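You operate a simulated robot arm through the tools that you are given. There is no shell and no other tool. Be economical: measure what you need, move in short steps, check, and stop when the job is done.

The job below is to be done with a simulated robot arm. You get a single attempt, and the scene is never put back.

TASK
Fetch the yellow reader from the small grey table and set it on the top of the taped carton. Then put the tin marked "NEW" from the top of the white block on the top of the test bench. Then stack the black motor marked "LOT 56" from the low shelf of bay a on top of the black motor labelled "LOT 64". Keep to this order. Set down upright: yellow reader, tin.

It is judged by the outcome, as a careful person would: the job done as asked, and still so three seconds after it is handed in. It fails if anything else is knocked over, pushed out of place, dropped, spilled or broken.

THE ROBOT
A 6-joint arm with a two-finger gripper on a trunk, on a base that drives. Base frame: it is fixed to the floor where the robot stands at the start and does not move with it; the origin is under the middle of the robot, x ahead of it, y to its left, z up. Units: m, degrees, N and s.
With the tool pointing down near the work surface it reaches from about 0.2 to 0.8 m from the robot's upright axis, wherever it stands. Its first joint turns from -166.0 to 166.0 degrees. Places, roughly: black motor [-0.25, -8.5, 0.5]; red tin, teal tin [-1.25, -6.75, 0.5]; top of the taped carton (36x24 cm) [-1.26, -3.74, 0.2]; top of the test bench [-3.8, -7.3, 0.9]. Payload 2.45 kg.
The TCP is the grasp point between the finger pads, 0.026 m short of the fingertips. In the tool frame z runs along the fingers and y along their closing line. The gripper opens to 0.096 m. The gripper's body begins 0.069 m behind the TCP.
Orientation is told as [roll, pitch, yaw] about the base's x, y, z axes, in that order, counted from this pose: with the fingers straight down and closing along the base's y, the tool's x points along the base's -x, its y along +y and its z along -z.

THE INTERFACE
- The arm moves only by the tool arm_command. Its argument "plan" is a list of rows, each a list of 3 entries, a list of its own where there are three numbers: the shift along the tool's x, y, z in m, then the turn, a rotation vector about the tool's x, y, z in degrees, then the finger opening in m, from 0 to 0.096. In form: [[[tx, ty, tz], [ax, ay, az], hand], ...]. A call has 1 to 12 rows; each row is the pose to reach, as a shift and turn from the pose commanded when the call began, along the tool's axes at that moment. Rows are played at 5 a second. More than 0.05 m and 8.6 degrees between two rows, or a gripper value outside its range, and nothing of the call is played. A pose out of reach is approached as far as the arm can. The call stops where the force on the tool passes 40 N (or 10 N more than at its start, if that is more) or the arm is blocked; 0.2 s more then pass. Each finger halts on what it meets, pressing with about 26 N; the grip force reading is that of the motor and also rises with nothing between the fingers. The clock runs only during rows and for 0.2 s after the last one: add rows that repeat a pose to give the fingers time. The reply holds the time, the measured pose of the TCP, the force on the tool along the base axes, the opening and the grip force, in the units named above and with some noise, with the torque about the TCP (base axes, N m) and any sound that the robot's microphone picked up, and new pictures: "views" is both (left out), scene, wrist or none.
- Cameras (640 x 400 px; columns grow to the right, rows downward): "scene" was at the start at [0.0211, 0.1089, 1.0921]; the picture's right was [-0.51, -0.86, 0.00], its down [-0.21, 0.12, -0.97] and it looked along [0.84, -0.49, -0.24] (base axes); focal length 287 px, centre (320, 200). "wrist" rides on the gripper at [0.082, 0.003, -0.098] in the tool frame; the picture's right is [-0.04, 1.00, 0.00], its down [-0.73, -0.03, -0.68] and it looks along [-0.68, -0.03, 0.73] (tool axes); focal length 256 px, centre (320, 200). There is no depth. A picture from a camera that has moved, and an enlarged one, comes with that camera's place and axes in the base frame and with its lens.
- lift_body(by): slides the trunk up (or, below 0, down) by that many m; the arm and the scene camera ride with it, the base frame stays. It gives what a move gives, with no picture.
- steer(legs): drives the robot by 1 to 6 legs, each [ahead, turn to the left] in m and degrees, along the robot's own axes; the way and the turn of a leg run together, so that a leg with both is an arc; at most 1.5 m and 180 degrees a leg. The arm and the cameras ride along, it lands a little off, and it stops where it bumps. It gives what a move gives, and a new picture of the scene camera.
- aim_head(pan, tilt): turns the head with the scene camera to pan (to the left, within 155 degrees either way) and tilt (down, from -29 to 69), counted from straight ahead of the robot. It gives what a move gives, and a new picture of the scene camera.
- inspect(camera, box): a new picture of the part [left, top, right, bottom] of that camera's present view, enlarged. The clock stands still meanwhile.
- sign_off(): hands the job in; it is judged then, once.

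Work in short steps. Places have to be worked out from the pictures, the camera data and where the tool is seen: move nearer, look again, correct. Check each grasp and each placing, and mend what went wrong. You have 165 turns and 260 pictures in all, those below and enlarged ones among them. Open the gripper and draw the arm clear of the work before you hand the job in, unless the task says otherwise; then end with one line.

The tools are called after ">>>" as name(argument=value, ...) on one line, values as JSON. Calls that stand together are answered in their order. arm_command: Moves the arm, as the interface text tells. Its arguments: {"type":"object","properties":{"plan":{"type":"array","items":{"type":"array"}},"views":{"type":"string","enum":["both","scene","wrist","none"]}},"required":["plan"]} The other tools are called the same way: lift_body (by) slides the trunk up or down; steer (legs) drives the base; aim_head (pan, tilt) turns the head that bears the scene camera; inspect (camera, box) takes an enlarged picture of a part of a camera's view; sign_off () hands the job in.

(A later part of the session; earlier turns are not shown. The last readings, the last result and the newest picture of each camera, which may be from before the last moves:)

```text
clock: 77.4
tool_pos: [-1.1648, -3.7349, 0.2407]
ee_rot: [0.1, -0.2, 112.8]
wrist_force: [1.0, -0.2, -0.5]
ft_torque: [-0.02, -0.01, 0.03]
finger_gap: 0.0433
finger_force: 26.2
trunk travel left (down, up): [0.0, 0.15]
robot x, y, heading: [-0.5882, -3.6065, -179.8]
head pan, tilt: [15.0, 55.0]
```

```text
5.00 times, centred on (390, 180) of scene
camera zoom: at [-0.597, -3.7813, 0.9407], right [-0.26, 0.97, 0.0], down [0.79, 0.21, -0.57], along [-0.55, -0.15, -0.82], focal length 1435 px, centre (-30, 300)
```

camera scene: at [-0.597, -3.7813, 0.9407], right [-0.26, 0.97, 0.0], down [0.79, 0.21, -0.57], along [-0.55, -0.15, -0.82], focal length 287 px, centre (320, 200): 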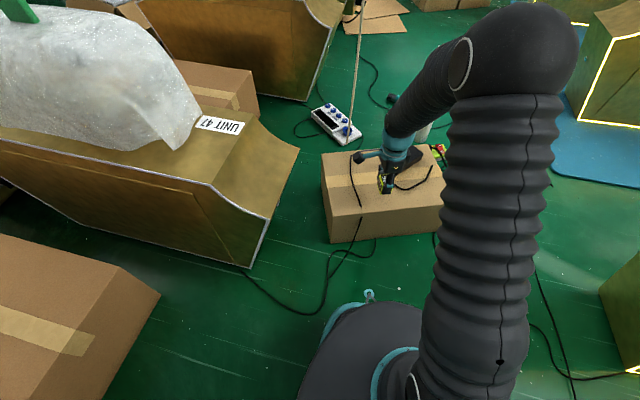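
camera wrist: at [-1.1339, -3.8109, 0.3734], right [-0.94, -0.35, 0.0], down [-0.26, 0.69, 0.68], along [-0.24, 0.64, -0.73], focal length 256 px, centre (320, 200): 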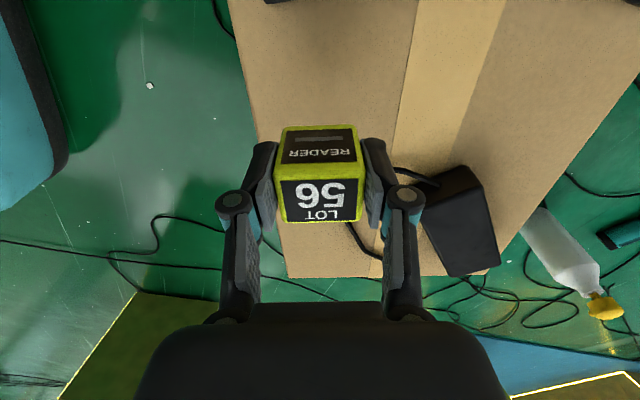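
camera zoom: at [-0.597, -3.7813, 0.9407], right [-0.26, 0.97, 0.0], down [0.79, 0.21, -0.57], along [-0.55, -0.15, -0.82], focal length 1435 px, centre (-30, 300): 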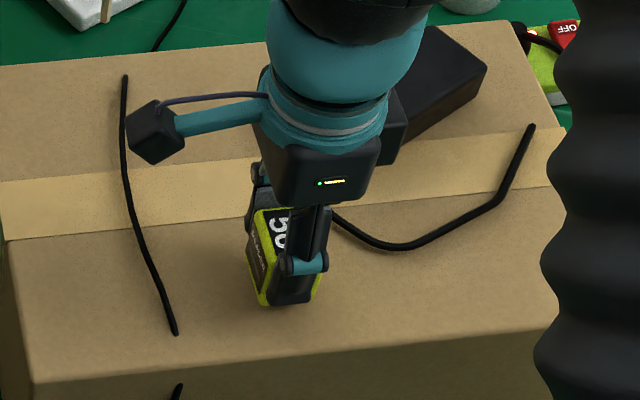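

No contact yet, so I continue in 2–3 mm steps.

>>> arm_command(plan=[[[0, 0, 0.002], [0, 0, 0], 0], [[0, 0, 0.004], [0, 0, 0], 0], [[0, 0, 0.006], [0, 0, 0], 0], [[0, 0, 0.008], [0, 0, 0], 0], [[0, 0, 0.008], [0, 0, 0], 0]], views="none")

```text
clock: 78.6
tool_pos: [-1.1654, -3.7362, 0.2338]
ee_rot: [-0.1, -0.3, 112.8]
wrist_force: [-0.2, 0.0, -1.5]
ft_torque: [0.01, -0.01, -0.05]
finger_gap: 0.0431
finger_force: 26.3
trunk travel left (down, up): [0.0, 0.15]
robot x, y, heading: [-0.5905, -3.6001, -179.7]
head pan, tilt: [15.0, 55.0]
```

>>> arm_command(plan=[[[0, 0, 0.002], [0, 0, 0], 0], [[0, 0, 0.004], [0, 0, 0], 0], [[0, 0, 0.005], [0, 0, 0], 0], [[0, 0, 0.005], [0, 0, 0], 0]], views="wrist")

>>> inspect(camera="scene", box=[360, 160, 420, 210])

```text
clock: 79.6
tool_pos: [-1.1644, -3.7353, 0.2286]
ee_rot: [0.2, -0.3, 112.9]
wrist_force: [4.9, -2.0, 22.5]
ft_torque: [0.0, -0.16, 0.03]
finger_gap: 0.0433
finger_force: 25.7
trunk travel left (down, up): [0.0, 0.15]
robot x, y, heading: [-0.5864, -3.604, -179.7]
head pan, tilt: [15.0, 55.0]
camera wrist: at [-1.1344, -3.8115, 0.3267], right [-0.94, -0.35, 0.0], down [-0.25, 0.69, 0.68], along [-0.24, 0.64, -0.73], focal length 256 px, centre (320, 200)
```

wrist: 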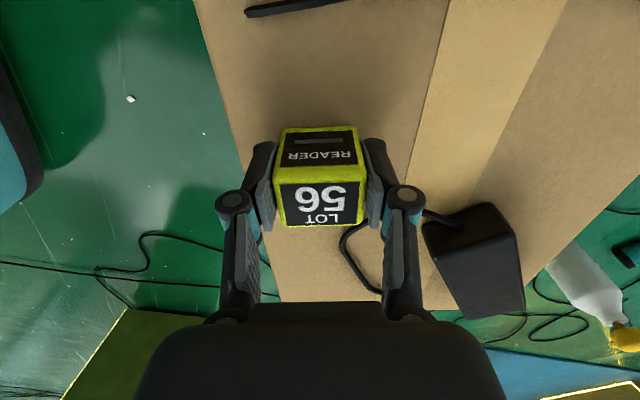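

```text
8.00 times, centred on (390, 185) of scene
camera zoom: at [-0.596, -3.7811, 0.9409], right [-0.26, 0.97, 0.0], down [0.79, 0.21, -0.57], along [-0.55, -0.15, -0.82], focal length 2296 px, centre (-240, 320)
```

zoom: 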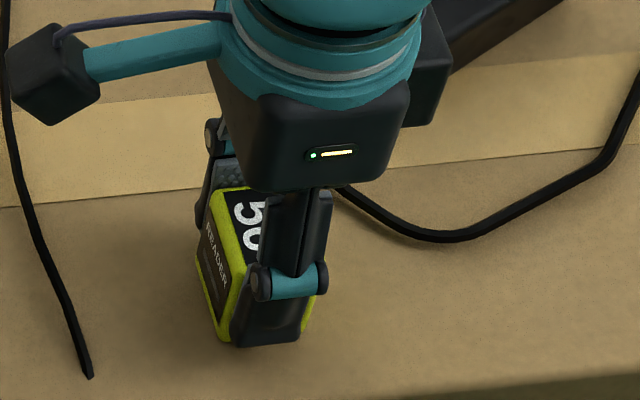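

Contact at 22 N. I ease up 1 mm, open gently to 0.06, then rise.

>>> arm_command(plan=[[[0, 0, -0.001], [0, 0, 0], 0], [[0, 0, -0.001], [0, 0, 0], 0.045], [[0, 0, -0.001], [0, 0, 0], 0.055], [[0, 0, -0.001], [0, 0, 0], 0.064], [[0, 0, -0.001], [0, 0, 0], 0.064], [[0, 0, -0.015], [0, 0, 0], 0.064], [[0, 0, -0.04], [0, 0, 0], 0.064], [[0, 0, -0.08], [0, 0, 0], 0.064], [[0, 0, -0.13], [0, 0, 0], 0.064], [[0, 0, -0.18], [0, 0, 0], 0.064]])

>>> inspect(camera="scene", box=[340, 140, 440, 220])

```text
clock: 81.8
tool_pos: [-1.1648, -3.736, 0.4075]
ee_rot: [0.0, -0.1, 112.8]
wrist_force: [0.0, -0.1, -1.1]
ft_torque: [0.05, 0.01, -0.02]
finger_gap: 0.0643
finger_force: 0.1
trunk travel left (down, up): [0.0, 0.15]
robot x, y, heading: [-0.5856, -3.6046, -179.7]
head pan, tilt: [15.0, 55.0]
camera scene: at [-0.5971, -3.7813, 0.9406], right [-0.26, 0.97, 0.0], down [0.79, 0.21, -0.57], along [-0.55, -0.15, -0.82], focal length 287 px, centre (320, 200)
camera wrist: at [-1.1349, -3.8127, 0.5052], right [-0.94, -0.35, 0.0], down [-0.26, 0.69, 0.68], along [-0.24, 0.64, -0.73], focal length 256 px, centre (320, 200)
```

scene: 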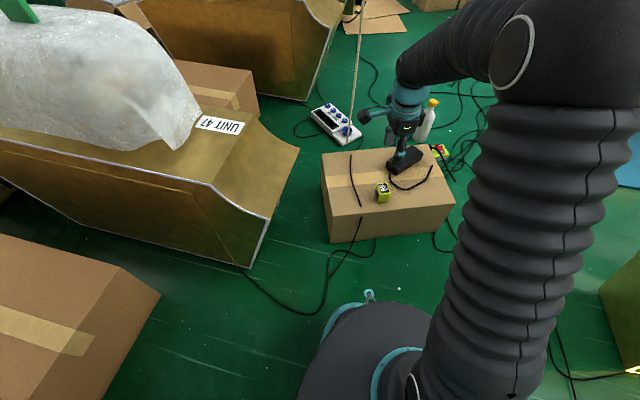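
wrist: 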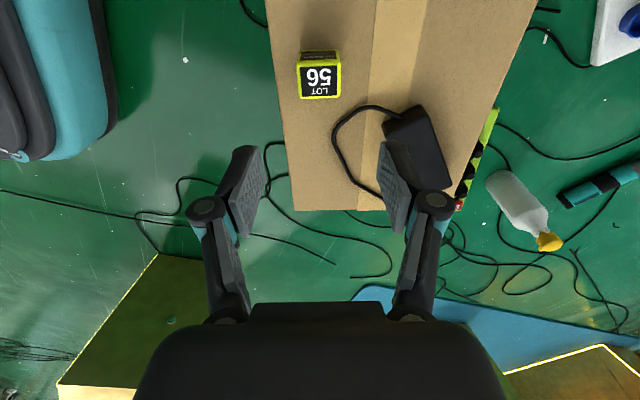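

```text
5.00 times, centred on (390, 180) of scene
camera zoom: at [-0.5971, -3.7813, 0.9406], right [-0.26, 0.97, 0.0], down [0.79, 0.21, -0.57], along [-0.55, -0.15, -0.82], focal length 1435 px, centre (-30, 300)
```

zoom: 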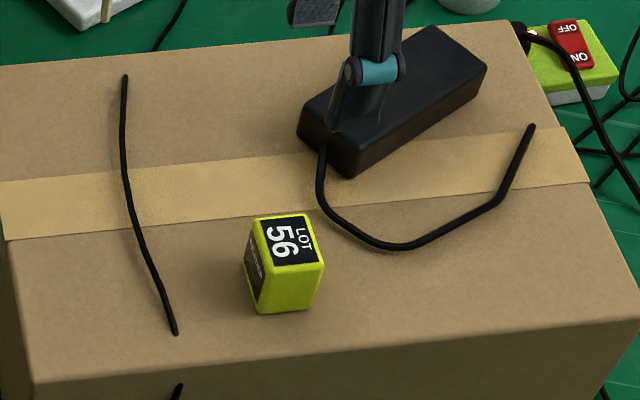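

The reader stands upright on the carton, and adapter and cords are undisturbed. I raise and stow the arm.

>>> arm_command(plan=[[[0, 0, -0.045], [0, 0, 0], 0.064], [[0, 0, -0.09], [0, 0, 0], 0.064], [[0, 0, -0.135], [0, 0, 0], 0.064], [[0, 0, -0.18], [0, 0, 0], 0.064], [[-0.018, -0.038, -0.205], [0, 0, -6.7], 0.064], [[-0.036, -0.076, -0.23], [0, 0, -13.5], 0.064], [[-0.054, -0.113, -0.255], [0, 0, -20.2], 0.064], [[-0.072, -0.151, -0.28], [0, 0, -27], 0.064], [[-0.089, -0.189, -0.305], [0, 0, -33.7], 0.064], [[-0.107, -0.226, -0.33], [0, 0, -40.5], 0.064], [[-0.125, -0.264, -0.355], [0, 0, -47.2], 0.064], [[-0.143, -0.302, -0.38], [0, 0, -54], 0.064]], views="none")

>>> lift_body(by=0.14)

>>> aim_head(pan=60, tilt=25)

>>> aim_head(pan=110, tilt=25)

```text
clock: 84.4
tool_pos: [-0.9391, -3.4883, 0.7863]
ee_rot: [0.0, -0.1, 166.9]
wrist_force: [-0.3, -0.3, 1.2]
ft_torque: [-0.03, -0.04, 0.04]
finger_gap: 0.0639
finger_force: 0.0
trunk travel left (down, up): [0.0, 0.15]
robot x, y, heading: [-0.5871, -3.6045, -179.9]
head pan, tilt: [15.0, 55.0]
```

```text
clock: 86.1
tool_pos: [-0.9404, -3.4886, 0.9262]
ee_rot: [-0.1, -0.2, 166.8]
wrist_force: [-0.7, -0.1, 0.1]
ft_torque: [-0.03, 0.01, 0.01]
finger_gap: 0.0639
finger_force: 0.1
trunk travel left (down, up): [-0.14, 0.01]
robot x, y, heading: [-0.5849, -3.6045, -179.8]
head pan, tilt: [15.0, 55.0]
```

```text
clock: 87.2
tool_pos: [-0.9412, -3.4897, 0.9263]
ee_rot: [-0.1, -0.1, 166.9]
wrist_force: [0.2, 0.3, 0.6]
ft_torque: [0.03, 0.0, -0.03]
finger_gap: 0.064
finger_force: 0.1
trunk travel left (down, up): [-0.14, 0.01]
robot x, y, heading: [-0.5881, -3.6025, -179.7]
head pan, tilt: [60.0, 25.0]
camera scene: at [-0.5732, -3.8422, 1.1247], right [-0.87, 0.5, 0.0], down [0.21, 0.37, -0.91], along [-0.45, -0.79, -0.42], focal length 287 px, centre (320, 200)
```

scene: 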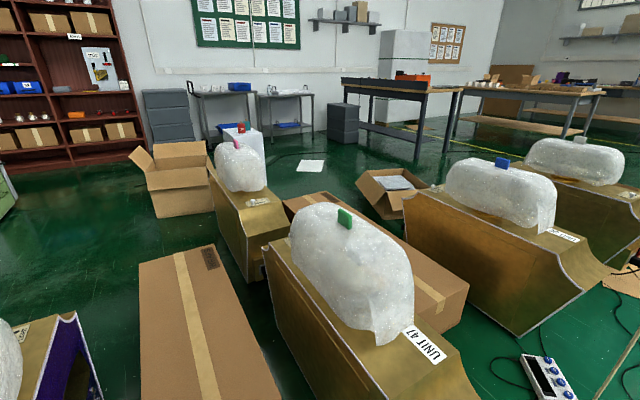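

```text
clock: 88.4
tool_pos: [-0.9394, -3.489, 0.9265]
ee_rot: [-0.1, -0.2, 166.8]
wrist_force: [0.0, 0.7, -1.2]
ft_torque: [0.02, 0.02, -0.02]
finger_gap: 0.064
finger_force: 0.2
trunk travel left (down, up): [-0.14, 0.01]
robot x, y, heading: [-0.5903, -3.6045, -179.7]
head pan, tilt: [110.0, 25.0]
camera scene: at [-0.4956, -3.8489, 1.1247], right [-0.94, -0.34, 0.0], down [-0.15, 0.4, -0.91], along [0.31, -0.85, -0.42], focal length 287 px, centre (320, 200)
```

scene: 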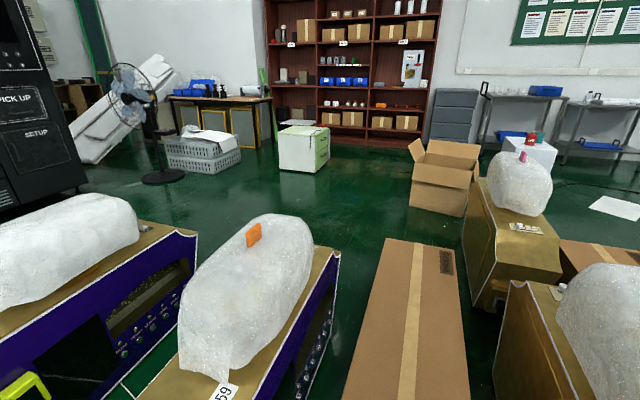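

Floor geometry worked out so far says the rows ahead are too tight (about 0.1–0.5 m gaps). I'll go back out and around the west side toward the white block and bench, starting with the return through the gap.

>>> steer(legs=[[-0.2, 0], [0, -90], [1.15, 0], [0, 40], [1.29, 0]])

```text
clock: 107.2
tool_pos: [-1.3411, -1.1264, 0.9267]
ee_rot: [-0.1, -0.2, 116.8]
wrist_force: [0.3, 0.3, -0.4]
ft_torque: [0.01, 0.02, -0.01]
finger_gap: 0.0643
finger_force: 0.0
trunk travel left (down, up): [-0.14, 0.01]
robot x, y, heading: [-1.2008, -1.4701, 130.3]
head pan, tilt: [110.0, 25.0]
camera scene: at [-1.3293, -1.6987, 1.1247], right [-0.87, 0.5, 0.0], down [0.21, 0.37, -0.91], along [-0.45, -0.79, -0.42], focal length 287 px, centre (320, 200)
```

scene: 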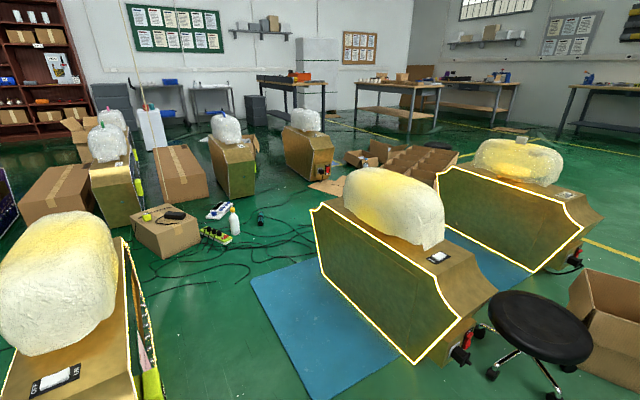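

Through the gap. I pass north of the sheet of paper on the floor and look west.

>>> steer(legs=[[0, -5], [1.1, 0], [0, 55], [0.2, 0]])

>>> aim_head(pan=10, tilt=25)

```text
clock: 117.0
tool_pos: [-2.3972, -0.4625, 0.9258]
ee_rot: [0.0, -0.1, 167.0]
wrist_force: [0.2, -0.3, 0.1]
ft_torque: [-0.04, -0.03, -0.01]
finger_gap: 0.0639
finger_force: 0.1
trunk travel left (down, up): [-0.14, 0.01]
robot x, y, heading: [-2.0463, -0.5762, -180.0]
head pan, tilt: [110.0, 25.0]
camera scene: at [-1.9508, -0.8204, 1.1247], right [-0.94, -0.35, 0.0], down [-0.15, 0.4, -0.91], along [0.32, -0.85, -0.42], focal length 287 px, centre (320, 200)
```

scene: 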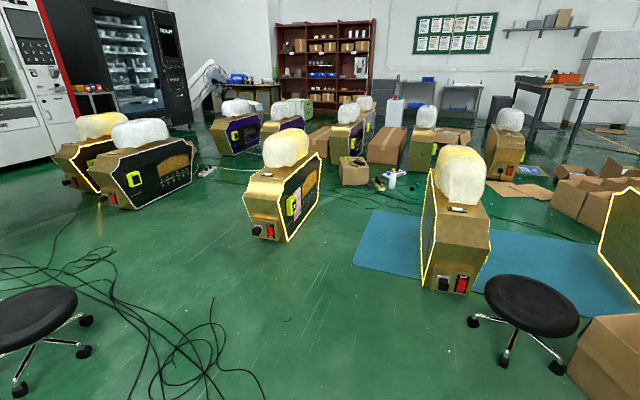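

```text
clock: 118.7
tool_pos: [-2.3977, -0.4614, 0.9259]
ee_rot: [-0.1, -0.3, 167.0]
wrist_force: [-0.6, 0.1, -0.7]
ft_torque: [0.0, -0.05, 0.01]
finger_gap: 0.0639
finger_force: 0.0
trunk travel left (down, up): [-0.14, 0.01]
robot x, y, heading: [-2.0482, -0.5752, -179.7]
head pan, tilt: [10.0, 25.0]
camera scene: at [-2.0735, -0.7506, 1.1247], right [-0.18, 0.98, 0.0], down [0.42, 0.08, -0.91], along [-0.89, -0.16, -0.42], focal length 287 px, centre (320, 200)
```

scene: 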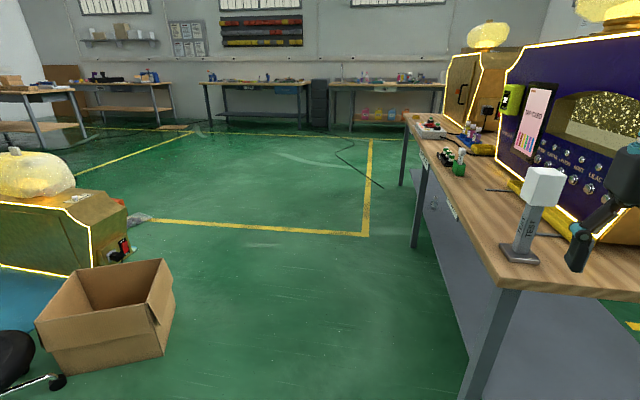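

The bench corner is near on the right. I veer left into the middle of the corridor and continue west.

>>> steer(legs=[[0, 45], [0.68, 0], [0, -45], [1.1, 0]])

>>> aim_head(pan=90, tilt=22)

```text
clock: 131.9
tool_pos: [-3.981, -0.9447, 0.9261]
ee_rot: [-0.1, -0.2, 166.2]
wrist_force: [-0.4, -0.1, 0.0]
ft_torque: [0.01, -0.03, -0.03]
finger_gap: 0.0638
finger_force: 0.1
trunk travel left (down, up): [-0.14, 0.01]
robot x, y, heading: [-3.6271, -1.0609, 179.6]
head pan, tilt: [10.0, 25.0]
camera scene: at [-3.6625, -1.2385, 1.1247], right [-0.17, 0.99, 0.0], down [0.42, 0.07, -0.91], along [-0.89, -0.15, -0.42], focal length 287 px, centre (320, 200)
```

scene: 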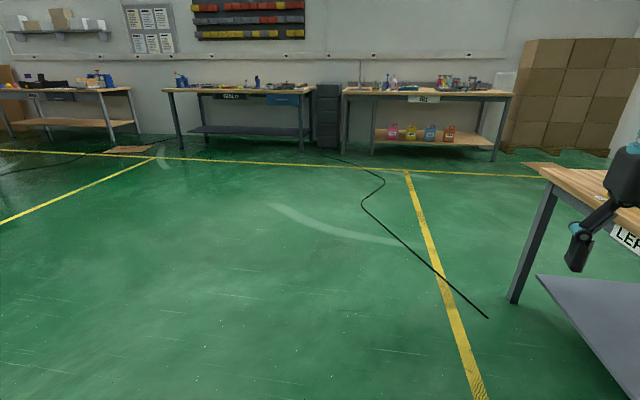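

```text
clock: 133.4
tool_pos: [-3.982, -0.9447, 0.9272]
ee_rot: [-0.1, -0.2, 166.1]
wrist_force: [0.1, -0.7, -0.1]
ft_torque: [0.0, 0.03, 0.01]
finger_gap: 0.0638
finger_force: 0.1
trunk travel left (down, up): [-0.14, 0.01]
robot x, y, heading: [-3.6318, -1.065, 179.2]
head pan, tilt: [90.0, 22.0]
camera scene: at [-3.5725, -1.3161, 1.1296], right [-1.0, 0.01, 0.0], down [0.0, 0.37, -0.93], along [-0.01, -0.93, -0.37], focal length 287 px, centre (320, 200)
```

scene: 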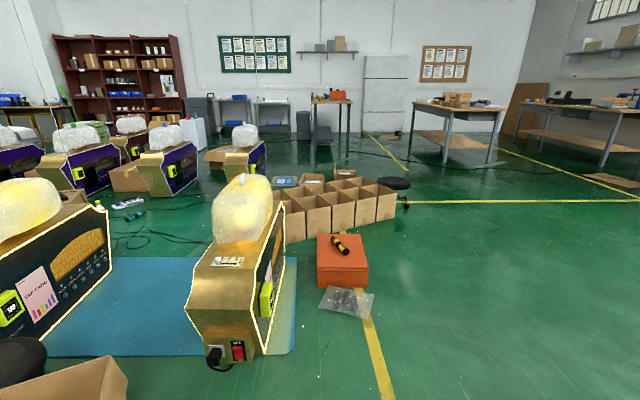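

Wide clear floor to the south. I zoom in on the bench area to check the route.

>>> inspect(camera="scene", box=[170, 60, 510, 220])

```text
1.88 times, centred on (340, 140) of scene
camera zoom: at [-3.5725, -1.3161, 1.1296], right [-1.0, 0.01, 0.0], down [0.0, 0.37, -0.93], along [-0.01, -0.93, -0.37], focal length 540 px, centre (282, 313)
```

zoom: 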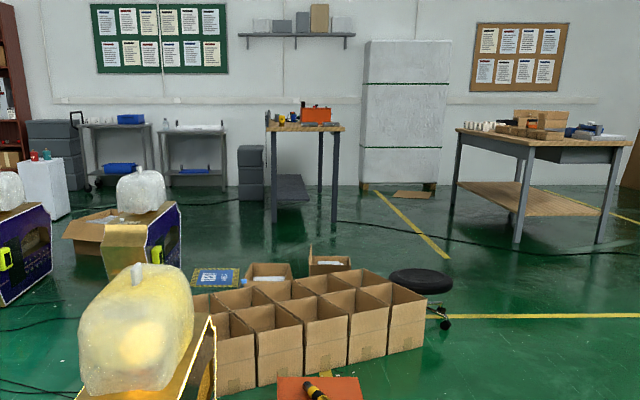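

The route: west to x≈-4.9, south to y≈-4.6 past the stool and crate.

>>> steer(legs=[[1.27, 0], [0, 90.8], [1.45, 0], [1.45, 0], [0.6, 0]])

>>> aim_head(pan=40, tilt=25)

```text
clock: 160.3
tool_pos: [-5.1843, -4.9052, 0.9262]
ee_rot: [-0.2, -0.2, -106.4]
wrist_force: [-0.3, -0.7, -0.7]
ft_torque: [0.0, -0.02, -0.01]
finger_gap: 0.0639
finger_force: 0.0
trunk travel left (down, up): [-0.14, 0.01]
robot x, y, heading: [-5.0467, -4.5578, -93.1]
head pan, tilt: [90.0, 22.0]
camera scene: at [-4.7961, -4.5152, 1.1296], right [-0.05, -1.0, 0.0], down [-0.37, 0.02, -0.93], along [0.93, -0.05, -0.37], focal length 287 px, centre (320, 200)
```

scene: 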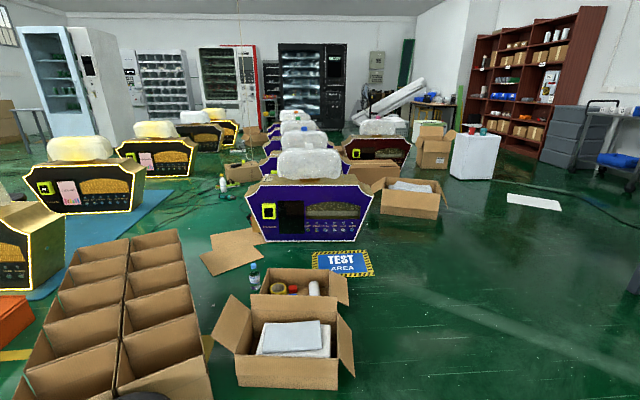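

```text
clock: 161.5
tool_pos: [-5.1852, -4.9046, 0.9257]
ee_rot: [-0.1, -0.2, -106.4]
wrist_force: [0.2, 0.2, -0.2]
ft_torque: [-0.04, -0.01, 0.01]
finger_gap: 0.064
finger_force: 0.1
trunk travel left (down, up): [-0.14, 0.01]
robot x, y, heading: [-5.0499, -4.5593, -93.1]
head pan, tilt: [40.0, 25.0]
camera scene: at [-4.8334, -4.5838, 1.1247], right [-0.8, -0.6, 0.0], down [-0.25, 0.34, -0.91], along [0.54, -0.72, -0.42], focal length 287 px, centre (320, 200)
```

scene: 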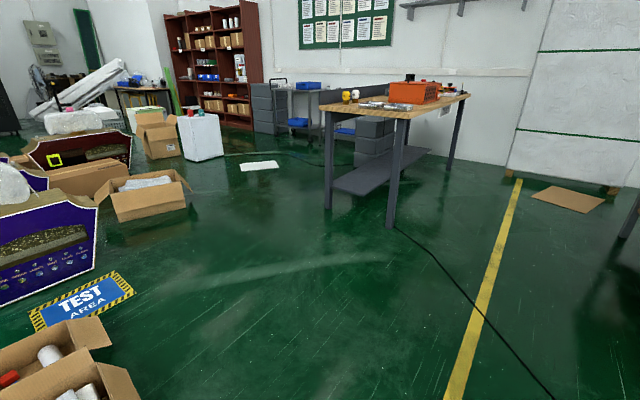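

The route to the white block between the open box and the bench is clear. I drive to about 0.9 m west of the block.

>>> steer(legs=[[0, 39.2], [1.1, 0], [0, 29], [1.45, 0], [0.09, -7], [0.85, 0]])

>>> aim_head(pan=20, tilt=25)

```text
clock: 181.9
tool_pos: [-2.0198, -6.7408, 0.9256]
ee_rot: [-0.2, -0.1, -43.5]
wrist_force: [-0.5, 0.0, -0.2]
ft_torque: [-0.02, 0.0, 0.02]
finger_gap: 0.0642
finger_force: 0.0
trunk travel left (down, up): [-0.14, 0.01]
robot x, y, heading: [-2.2677, -6.4641, -30.3]
head pan, tilt: [40.0, 25.0]
camera scene: at [-2.1478, -6.285, 1.1247], right [0.17, -0.99, 0.0], down [-0.42, -0.07, -0.91], along [0.89, 0.15, -0.42], focal length 287 px, centre (320, 200)
```

scene: 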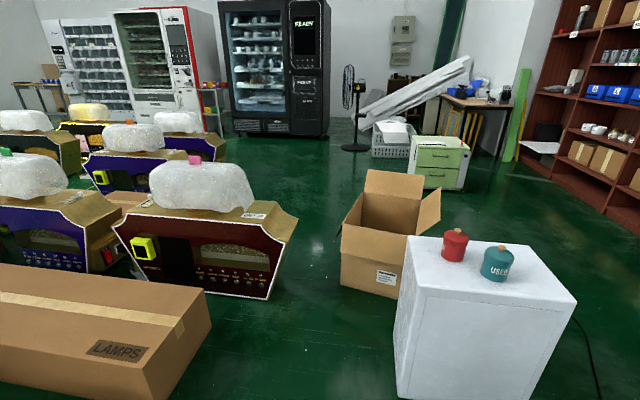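

```text
clock: 182.8
tool_pos: [-2.0197, -6.7422, 0.9275]
ee_rot: [-0.1, -0.2, -43.6]
wrist_force: [0.4, -0.1, 0.2]
ft_torque: [0.0, 0.0, 0.02]
finger_gap: 0.0641
finger_force: 0.0
trunk travel left (down, up): [-0.14, 0.01]
robot x, y, heading: [-2.2658, -6.4682, -30.0]
head pan, tilt: [20.0, 25.0]
camera scene: at [-2.1479, -6.3169, 1.1247], right [-0.18, -0.98, 0.0], down [-0.42, 0.07, -0.91], along [0.89, -0.16, -0.42], focal length 287 px, centre (320, 200)
```

scene: 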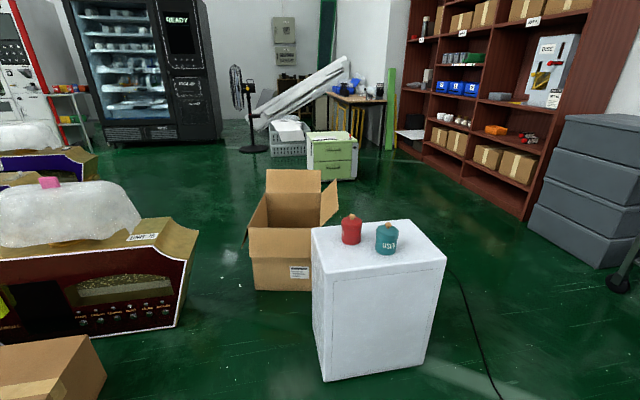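

The teal tin reads "USED". I check the red tin's mark and look at the cabinet's bay labels.

>>> inspect(camera="scene", box=[320, 200, 420, 265])

>>> inspect(camera="scene", box=[390, 0, 590, 220])

```text
6.15 times, centred on (370, 232) of scene
camera zoom: at [-2.1479, -6.3169, 1.1247], right [-0.18, -0.98, 0.0], down [-0.42, 0.07, -0.91], along [0.89, -0.16, -0.42], focal length 1766 px, centre (12, 0)
```

zoom: 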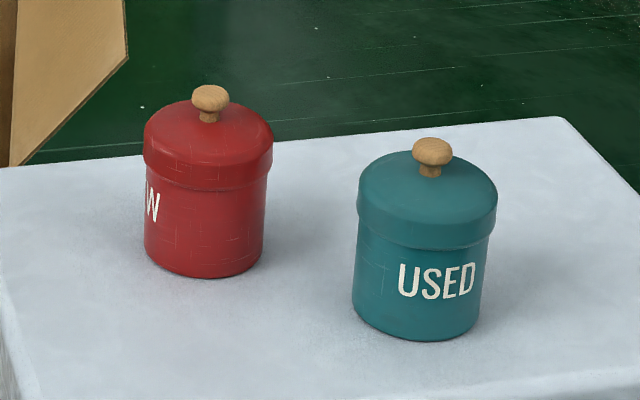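

```text
1.82 times, centred on (490, 110) of scene
camera zoom: at [-2.1479, -6.3169, 1.1247], right [-0.18, -0.98, 0.0], down [-0.42, 0.07, -0.91], along [0.89, -0.16, -0.42], focal length 522 px, centre (11, 364)
```

zoom: 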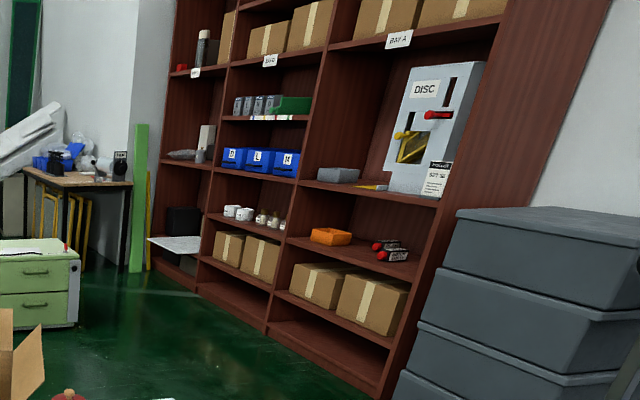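

The red tin ("…W") is the NEW one, near (-1.24, -6.605), about 7.5 cm across with a lid and knob. I'll grip its body with the tool tilted, not the lid. I reposition to (-1.88, -6.24) facing it.

>>> steer(legs=[[0, 60.6], [0.448, 0], [0, -60.6]])

>>> aim_head(pan=20, tilt=40)

>>> inspect(camera="scene", box=[290, 80, 450, 180])

```text
clock: 190.8
tool_pos: [-1.6368, -6.5133, 0.9271]
ee_rot: [-0.1, -0.2, -43.0]
wrist_force: [0.0, -0.2, 0.6]
ft_torque: [-0.01, 0.01, -0.02]
finger_gap: 0.0639
finger_force: 0.1
trunk travel left (down, up): [-0.14, 0.01]
robot x, y, heading: [-1.8832, -6.2375, -29.7]
head pan, tilt: [20.0, 25.0]
camera scene: at [-1.7678, -6.088, 1.1247], right [-0.17, -0.99, 0.0], down [-0.42, 0.07, -0.91], along [0.89, -0.15, -0.42], focal length 287 px, centre (320, 200)
```

scene: 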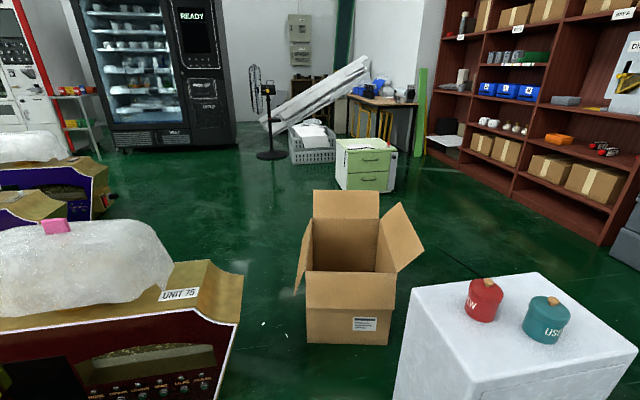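

```text
clock: 191.6
tool_pos: [-1.6363, -6.5116, 0.9267]
ee_rot: [0.0, -0.3, -42.9]
wrist_force: [0.5, 1.0, 0.5]
ft_torque: [-0.03, 0.0, 0.0]
finger_gap: 0.0641
finger_force: 0.0
trunk travel left (down, up): [-0.14, 0.01]
robot x, y, heading: [-1.8862, -6.2382, -29.7]
head pan, tilt: [20.0, 40.0]
camera scene: at [-1.7747, -6.0868, 1.1015], right [-0.17, -0.99, 0.0], down [-0.63, 0.11, -0.77], along [0.76, -0.13, -0.64], focal length 287 px, centre (320, 200)
```

scene: 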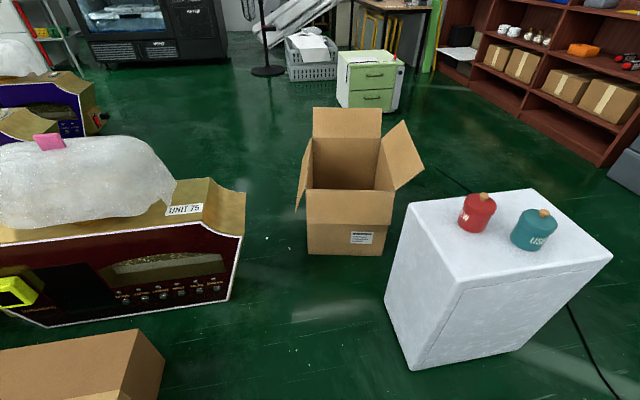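

```text
4.00 times, centred on (370, 130) of scene
camera zoom: at [-1.7747, -6.0868, 1.1015], right [-0.17, -0.99, 0.0], down [-0.63, 0.11, -0.77], along [0.76, -0.13, -0.64], focal length 1148 px, centre (120, 480)
```

zoom: 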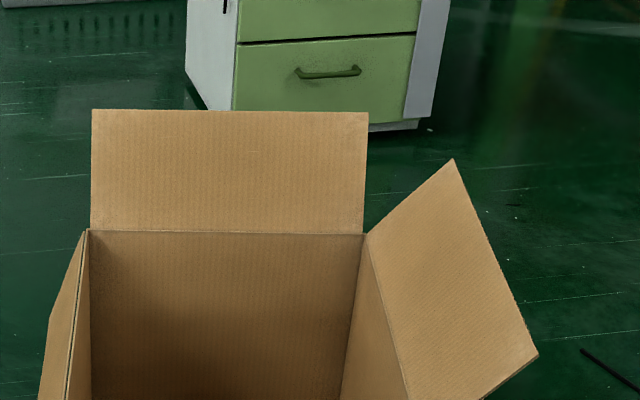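

I zoom on the tins for a second position fix.

>>> inspect(camera="scene", box=[440, 180, 580, 260])

```text
4.57 times, centred on (510, 220) of scene
camera zoom: at [-1.7747, -6.0868, 1.1015], right [-0.17, -0.99, 0.0], down [-0.63, 0.11, -0.77], along [0.76, -0.13, -0.64], focal length 1312 px, centre (-549, 109)
```

zoom: 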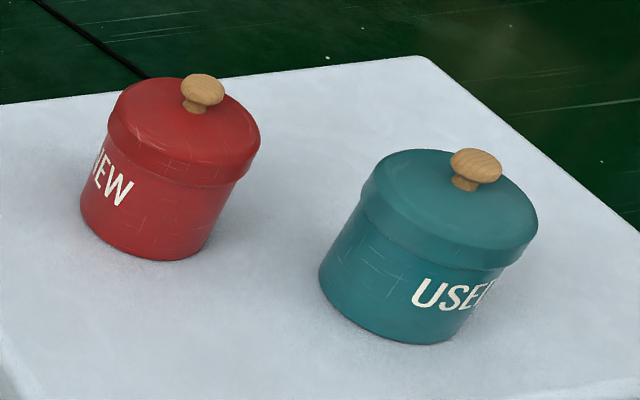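

Red tin base now fixes to about (-1.25, -6.635). Next I turn the tool about its axis so that the camera ends on top when the fingers tilt forward.

>>> arm_command(plan=[[[0, 0, 0], [0, 0, 8.5], 0.096], [[0, 0, 0], [0, 0, 17], 0.096], [[0, 0, 0], [0, 0, 25.5], 0.096], [[0, 0, 0], [0, 0, 34], 0.096], [[0, 0, 0], [0, 0, 42.5], 0.096], [[0, 0, 0], [0, 0, 51], 0.096], [[0, 0, 0], [0, 0, 59.5], 0.096], [[0, 0, 0], [0, 0, 68], 0.096], [[0, 0, 0], [0, 0, 76.5], 0.096], [[0, 0, 0], [0, 0, 85], 0.096]], views="none")

>>> arm_command(plan=[[[0, 0, 0], [0, 0, 8.5], 0.096], [[0, 0, 0], [0, 0, 17], 0.096], [[0, 0, 0], [0, 0, 25.5], 0.096], [[0, 0, 0], [0, 0, 34], 0.096], [[0, 0, 0], [0, 0, 42.5], 0.096], [[0, 0, 0], [0, 0, 51], 0.096], [[0, 0, 0], [0, 0, 59.5], 0.096], [[0, 0, 0], [0, 0, 68], 0.096], [[0, 0, 0], [0, 0, 76.5], 0.096], [[0, 0, 0], [0, 0, 85], 0.096], [[0, 0, 0], [0, 0, 87], 0.096]])

```text
clock: 193.8
tool_pos: [-1.6373, -6.5134, 0.9271]
ee_rot: [0.2, -0.2, -128.0]
wrist_force: [-1.0, 0.0, -0.2]
ft_torque: [-0.02, 0.05, -0.01]
finger_gap: 0.0959
finger_force: 0.1
trunk travel left (down, up): [-0.14, 0.01]
robot x, y, heading: [-1.8837, -6.2426, -29.6]
head pan, tilt: [20.0, 40.0]
```

```text
clock: 196.2
tool_pos: [-1.6371, -6.5125, 0.9262]
ee_rot: [0.1, 0.2, 144.9]
wrist_force: [0.4, -0.4, -1.1]
ft_torque: [0.0, 0.02, -0.04]
finger_gap: 0.0961
finger_force: 0.1
trunk travel left (down, up): [-0.14, 0.01]
robot x, y, heading: [-1.8829, -6.236, -29.6]
head pan, tilt: [20.0, 40.0]
camera scene: at [-1.7748, -6.0868, 1.1014], right [-0.17, -0.99, 0.0], down [-0.63, 0.11, -0.77], along [0.76, -0.13, -0.64], focal length 287 px, centre (320, 200)
camera wrist: at [-1.5697, -6.5617, 1.0242], right [-0.61, -0.79, 0.0], down [-0.58, 0.45, 0.68], along [-0.54, 0.41, -0.74], focal length 256 px, centre (320, 200)
```

scene: 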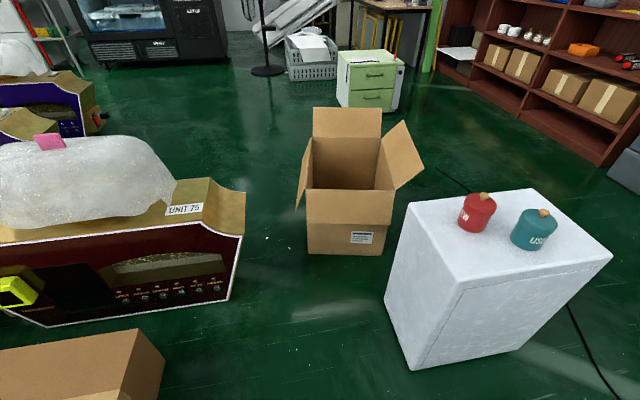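
wrist: 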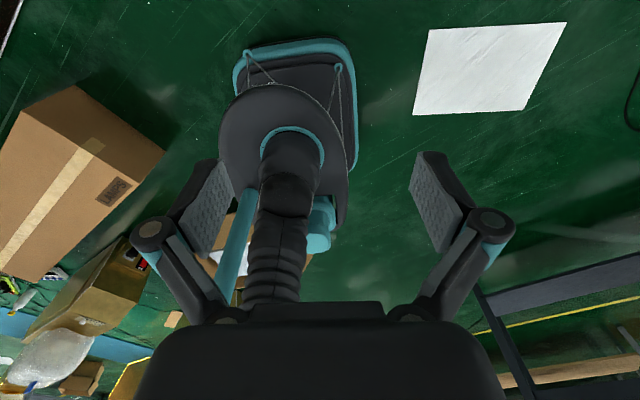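

The turn works. Now I tilt the fingers 60° forward and move to a standoff pose about 0.16 m short of the red tin.

>>> arm_command(plan=[[[0.0253, -0.0135, 0.0329], [0, 6.67, 0], 0.096], [[0.0506, -0.027, 0.0658], [0, 13.33, 0], 0.096], [[0.0758, -0.0405, 0.0987], [0, 20, 0], 0.096], [[0.1011, -0.054, 0.1316], [0, 26.67, 0], 0.096], [[0.1264, -0.0675, 0.1644], [0, 33.33, 0], 0.096], [[0.1517, -0.081, 0.1973], [0, 40, 0], 0.096], [[0.1769, -0.0945, 0.2302], [0, 46.67, 0], 0.096], [[0.2022, -0.108, 0.2631], [0, 53.33, 0], 0.096], [[0.2275, -0.1215, 0.296], [0, 60, 0], 0.096], [[0.2275, -0.1215, 0.296], [0, 60, 0], 0.096]])

```text
clock: 198.4
tool_pos: [-1.38, -6.5436, 0.632]
ee_rot: [0.2, 60.2, 145.3]
wrist_force: [0.1, 0.5, 0.5]
ft_torque: [0.03, 0.0, -0.02]
finger_gap: 0.0962
finger_force: 0.0
out of reach, approached as far as the arm can: row 6, 7
trunk travel left (down, up): [-0.14, 0.01]
robot x, y, heading: [-1.8825, -6.2388, -29.5]
head pan, tilt: [20.0, 40.0]
camera scene: at [-1.7748, -6.0867, 1.1014], right [-0.17, -0.99, 0.0], down [-0.63, 0.11, -0.77], along [0.76, -0.13, -0.64], focal length 287 px, centre (320, 200)
camera wrist: at [-1.4169, -6.5204, 0.7508], right [-0.59, -0.81, -0.03], down [-0.77, 0.57, -0.3], along [0.26, -0.15, -0.95], focal length 256 px, centre (320, 200)
```

scene: 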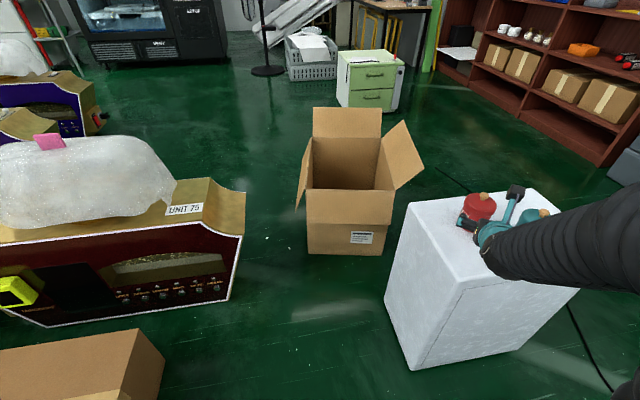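
wrist: 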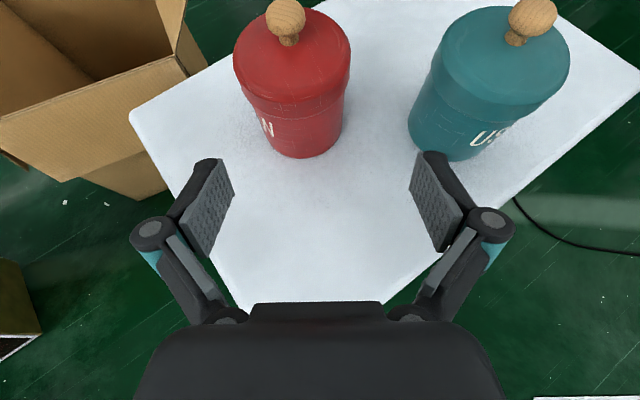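

The wrist view puts the red tin's axis at about (-1.264, -6.598), 2 cm left of the finger centreline. I shift laterally and advance most of the way.

>>> arm_command(plan=[[[-0.007, -0.011, 0], [0, 0, 0], 0.096], [[-0.0148, -0.0216, 0], [0, 0, 0], 0.096], [[-0.0148, -0.0216, 0.03], [0, 0, 0], 0.096], [[-0.0148, -0.0216, 0.06], [0, 0, 0], 0.096], [[-0.0148, -0.0216, 0.085], [0, 0, 0], 0.096], [[-0.0148, -0.0216, 0.085], [0, 0, 0], 0.096]])

>>> inspect(camera="scene", box=[430, 170, 570, 270])

```text
clock: 199.8
tool_pos: [-1.3116, -6.5644, 0.5716]
ee_rot: [0.3, 60.3, 145.3]
wrist_force: [-1.3, 0.3, 0.4]
ft_torque: [-0.02, 0.01, -0.04]
finger_gap: 0.096
finger_force: 0.1
trunk travel left (down, up): [-0.14, 0.01]
robot x, y, heading: [-1.8811, -6.2372, -29.6]
head pan, tilt: [20.0, 40.0]
camera scene: at [-1.7747, -6.0867, 1.1014], right [-0.17, -0.99, 0.0], down [-0.63, 0.11, -0.77], along [0.76, -0.13, -0.64], focal length 287 px, centre (320, 200)
camera wrist: at [-1.3493, -6.5411, 0.6924], right [-0.59, -0.81, -0.03], down [-0.77, 0.57, -0.3], along [0.26, -0.15, -0.95], focal length 256 px, centre (320, 200)
```

scene: 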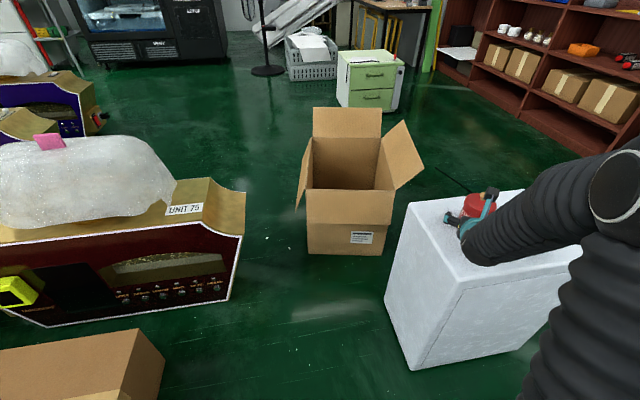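
wrist: 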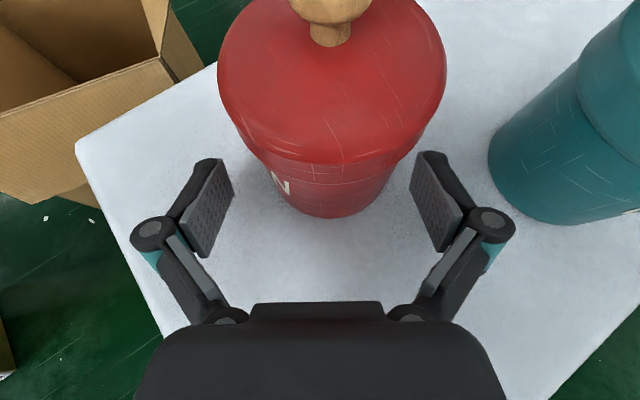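

```text
4.00 times, centred on (500, 220) of scene
camera zoom: at [-1.7747, -6.0867, 1.1014], right [-0.17, -0.99, 0.0], down [-0.63, 0.11, -0.77], along [0.76, -0.13, -0.64], focal length 1148 px, centre (-400, 120)
```

zoom: 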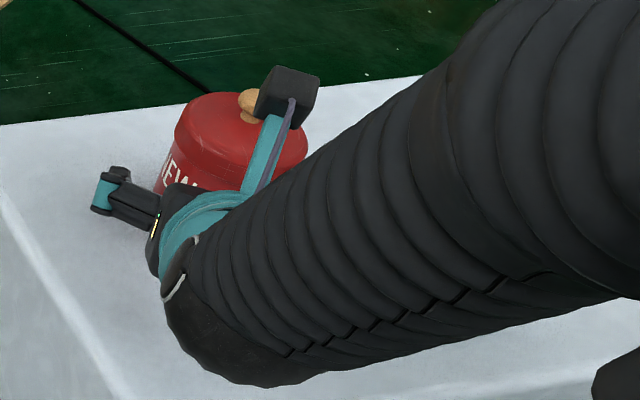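

Tin is about 7 mm right of centre. I correct this, advance 5 cm and close on the body.

>>> arm_command(plan=[[[0, 0.007, 0.01], [0, 0, 0], 0.096], [[0, 0.007, 0.03], [0, 0, 0], 0.096], [[0, 0.007, 0.05], [0, 0, 0], 0.096], [[0, 0.007, 0.05], [0, 0, 0], 0.096]])

```text
clock: 200.5
tool_pos: [-1.2887, -6.588, 0.5699]
ee_rot: [0.4, 61.6, 145.2]
wrist_force: [-16.3, 11.6, 36.7]
ft_torque: [-0.2, 0.1, -0.19]
finger_gap: 0.075
finger_force: 27.5
trunk travel left (down, up): [-0.14, 0.01]
robot x, y, heading: [-1.8837, -6.2355, -29.5]
head pan, tilt: [20.0, 40.0]
stopped in row 3: the force on the tool passed its limit at 49 N (the readings are from after the stop); the commanded pose is now the measured one
camera scene: at [-1.7769, -6.0854, 1.102], right [-0.17, -0.99, 0.0], down [-0.63, 0.11, -0.77], along [0.76, -0.13, -0.64], focal length 287 px, centre (320, 200)
camera wrist: at [-1.3294, -6.5628, 0.6873], right [-0.59, -0.81, -0.03], down [-0.76, 0.57, -0.32], along [0.28, -0.17, -0.95], focal length 256 px, centre (320, 200)
```

scene: 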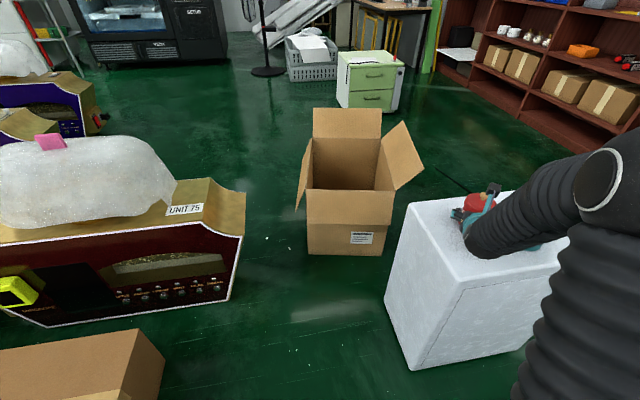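
wrist: 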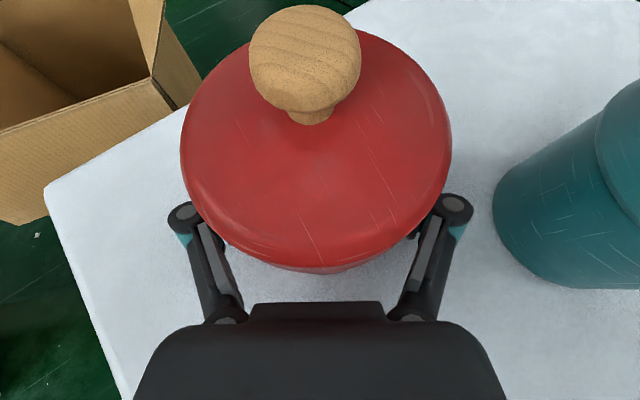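

The fingers met something pushing upward and were forced inward to 0.075, possibly the tips on the block top or the tin. I ease straight up 1.5 cm with the hand commanded open, then look.

>>> arm_command(plan=[[[0.004, 0, -0.002], [0, 0, 0], 0.096], [[0.008, 0, -0.004], [0, 0, 0], 0.096], [[0.013, 0, -0.0075], [0, 0, 0], 0.096], [[0.013, 0, -0.0075], [0, 0, 0], 0.096]])

>>> inspect(camera="scene", box=[430, 170, 570, 270])

```text
clock: 201.5
tool_pos: [-1.2917, -6.5872, 0.577]
ee_rot: [0.4, 60.7, 145.3]
wrist_force: [-0.2, 0.6, -0.3]
ft_torque: [-0.02, -0.01, -0.01]
finger_gap: 0.0961
finger_force: 0.2
trunk travel left (down, up): [-0.14, 0.01]
robot x, y, heading: [-1.8841, -6.237, -29.7]
head pan, tilt: [20.0, 40.0]
camera scene: at [-1.7748, -6.0867, 1.1014], right [-0.17, -0.99, 0.0], down [-0.63, 0.11, -0.77], along [0.76, -0.13, -0.64], focal length 287 px, centre (320, 200)
camera wrist: at [-1.3291, -6.5632, 0.6963], right [-0.59, -0.81, -0.03], down [-0.76, 0.57, -0.31], along [0.27, -0.16, -0.95], focal length 256 px, centre (320, 200)
```

scene: 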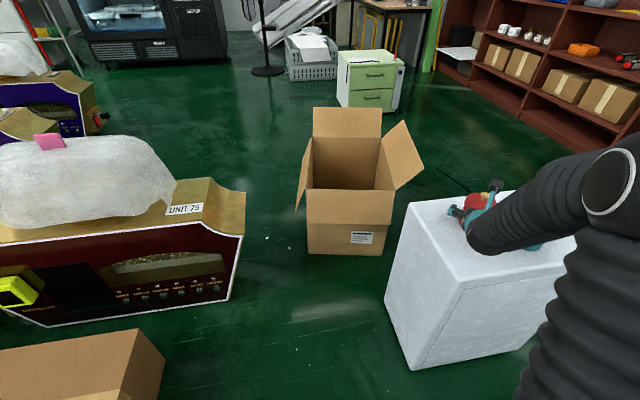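
wrist: 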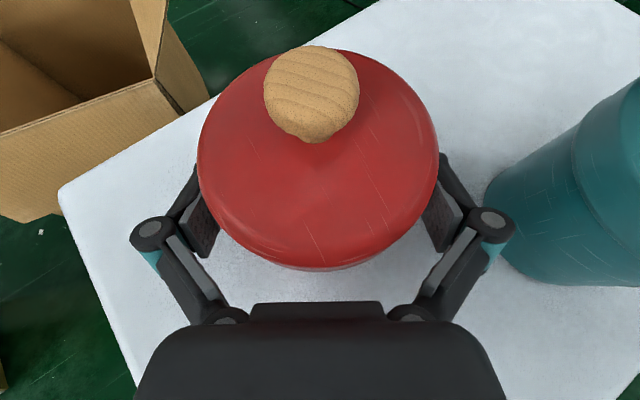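

```text
4.00 times, centred on (500, 220) of scene
camera zoom: at [-1.7748, -6.0867, 1.1014], right [-0.17, -0.99, 0.0], down [-0.63, 0.11, -0.77], along [0.76, -0.13, -0.64], focal length 1148 px, centre (-400, 120)
```

zoom: 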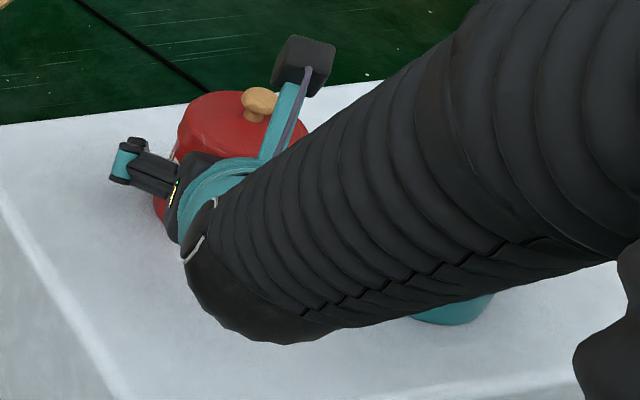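

The tin is unmoved. The two wrist views now give the block top at z≈0.546, so it was the fingertips touching the block. The tin axis is at the present TCP, with the fingers around the body, so I close gently.

>>> arm_command(plan=[[[0, 0, 0], [0, 0, 0], 0.09], [[0, 0, 0], [0, 0, 0], 0.084], [[0, 0, 0], [0, 0, 0], 0.078], [[0, 0, 0], [0, 0, 0], 0.07], [[0, 0, 0], [0, 0, 0], 0.06], [[0, 0, 0], [0, 0, 0], 0.04], [[0, 0, 0], [0, 0, 0], 0.03], [[0, 0, 0], [0, 0, 0], 0.03]])

```text
clock: 203.3
tool_pos: [-1.292, -6.5867, 0.5776]
ee_rot: [0.4, 60.9, 145.4]
wrist_force: [-1.3, 1.0, 0.9]
ft_torque: [0.06, -0.04, 0.04]
finger_gap: 0.0669
finger_force: 25.8
trunk travel left (down, up): [-0.14, 0.01]
robot x, y, heading: [-1.8883, -6.2391, -29.8]
head pan, tilt: [20.0, 40.0]
camera scene: at [-1.7749, -6.0867, 1.1014], right [-0.17, -0.99, 0.0], down [-0.63, 0.11, -0.77], along [0.76, -0.13, -0.64], focal length 287 px, centre (320, 200)
camera wrist: at [-1.3291, -6.5633, 0.6966], right [-0.59, -0.81, -0.03], down [-0.76, 0.57, -0.31], along [0.27, -0.16, -0.95], focal length 256 px, centre (320, 200)
```

scene: 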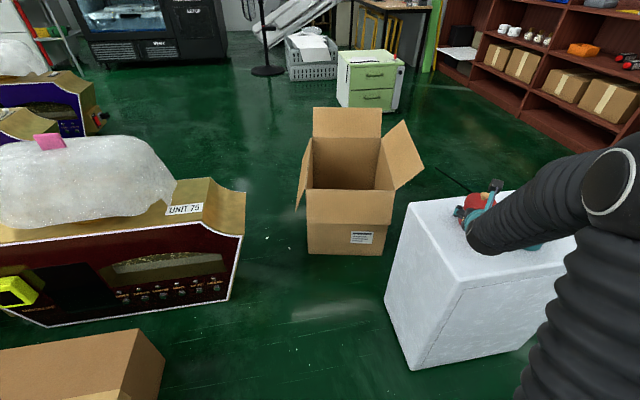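
wrist: 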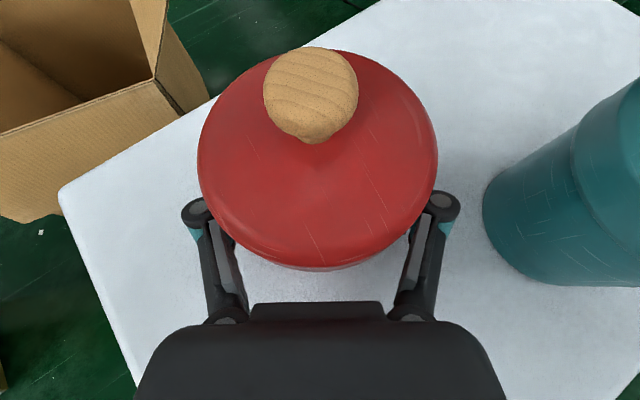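

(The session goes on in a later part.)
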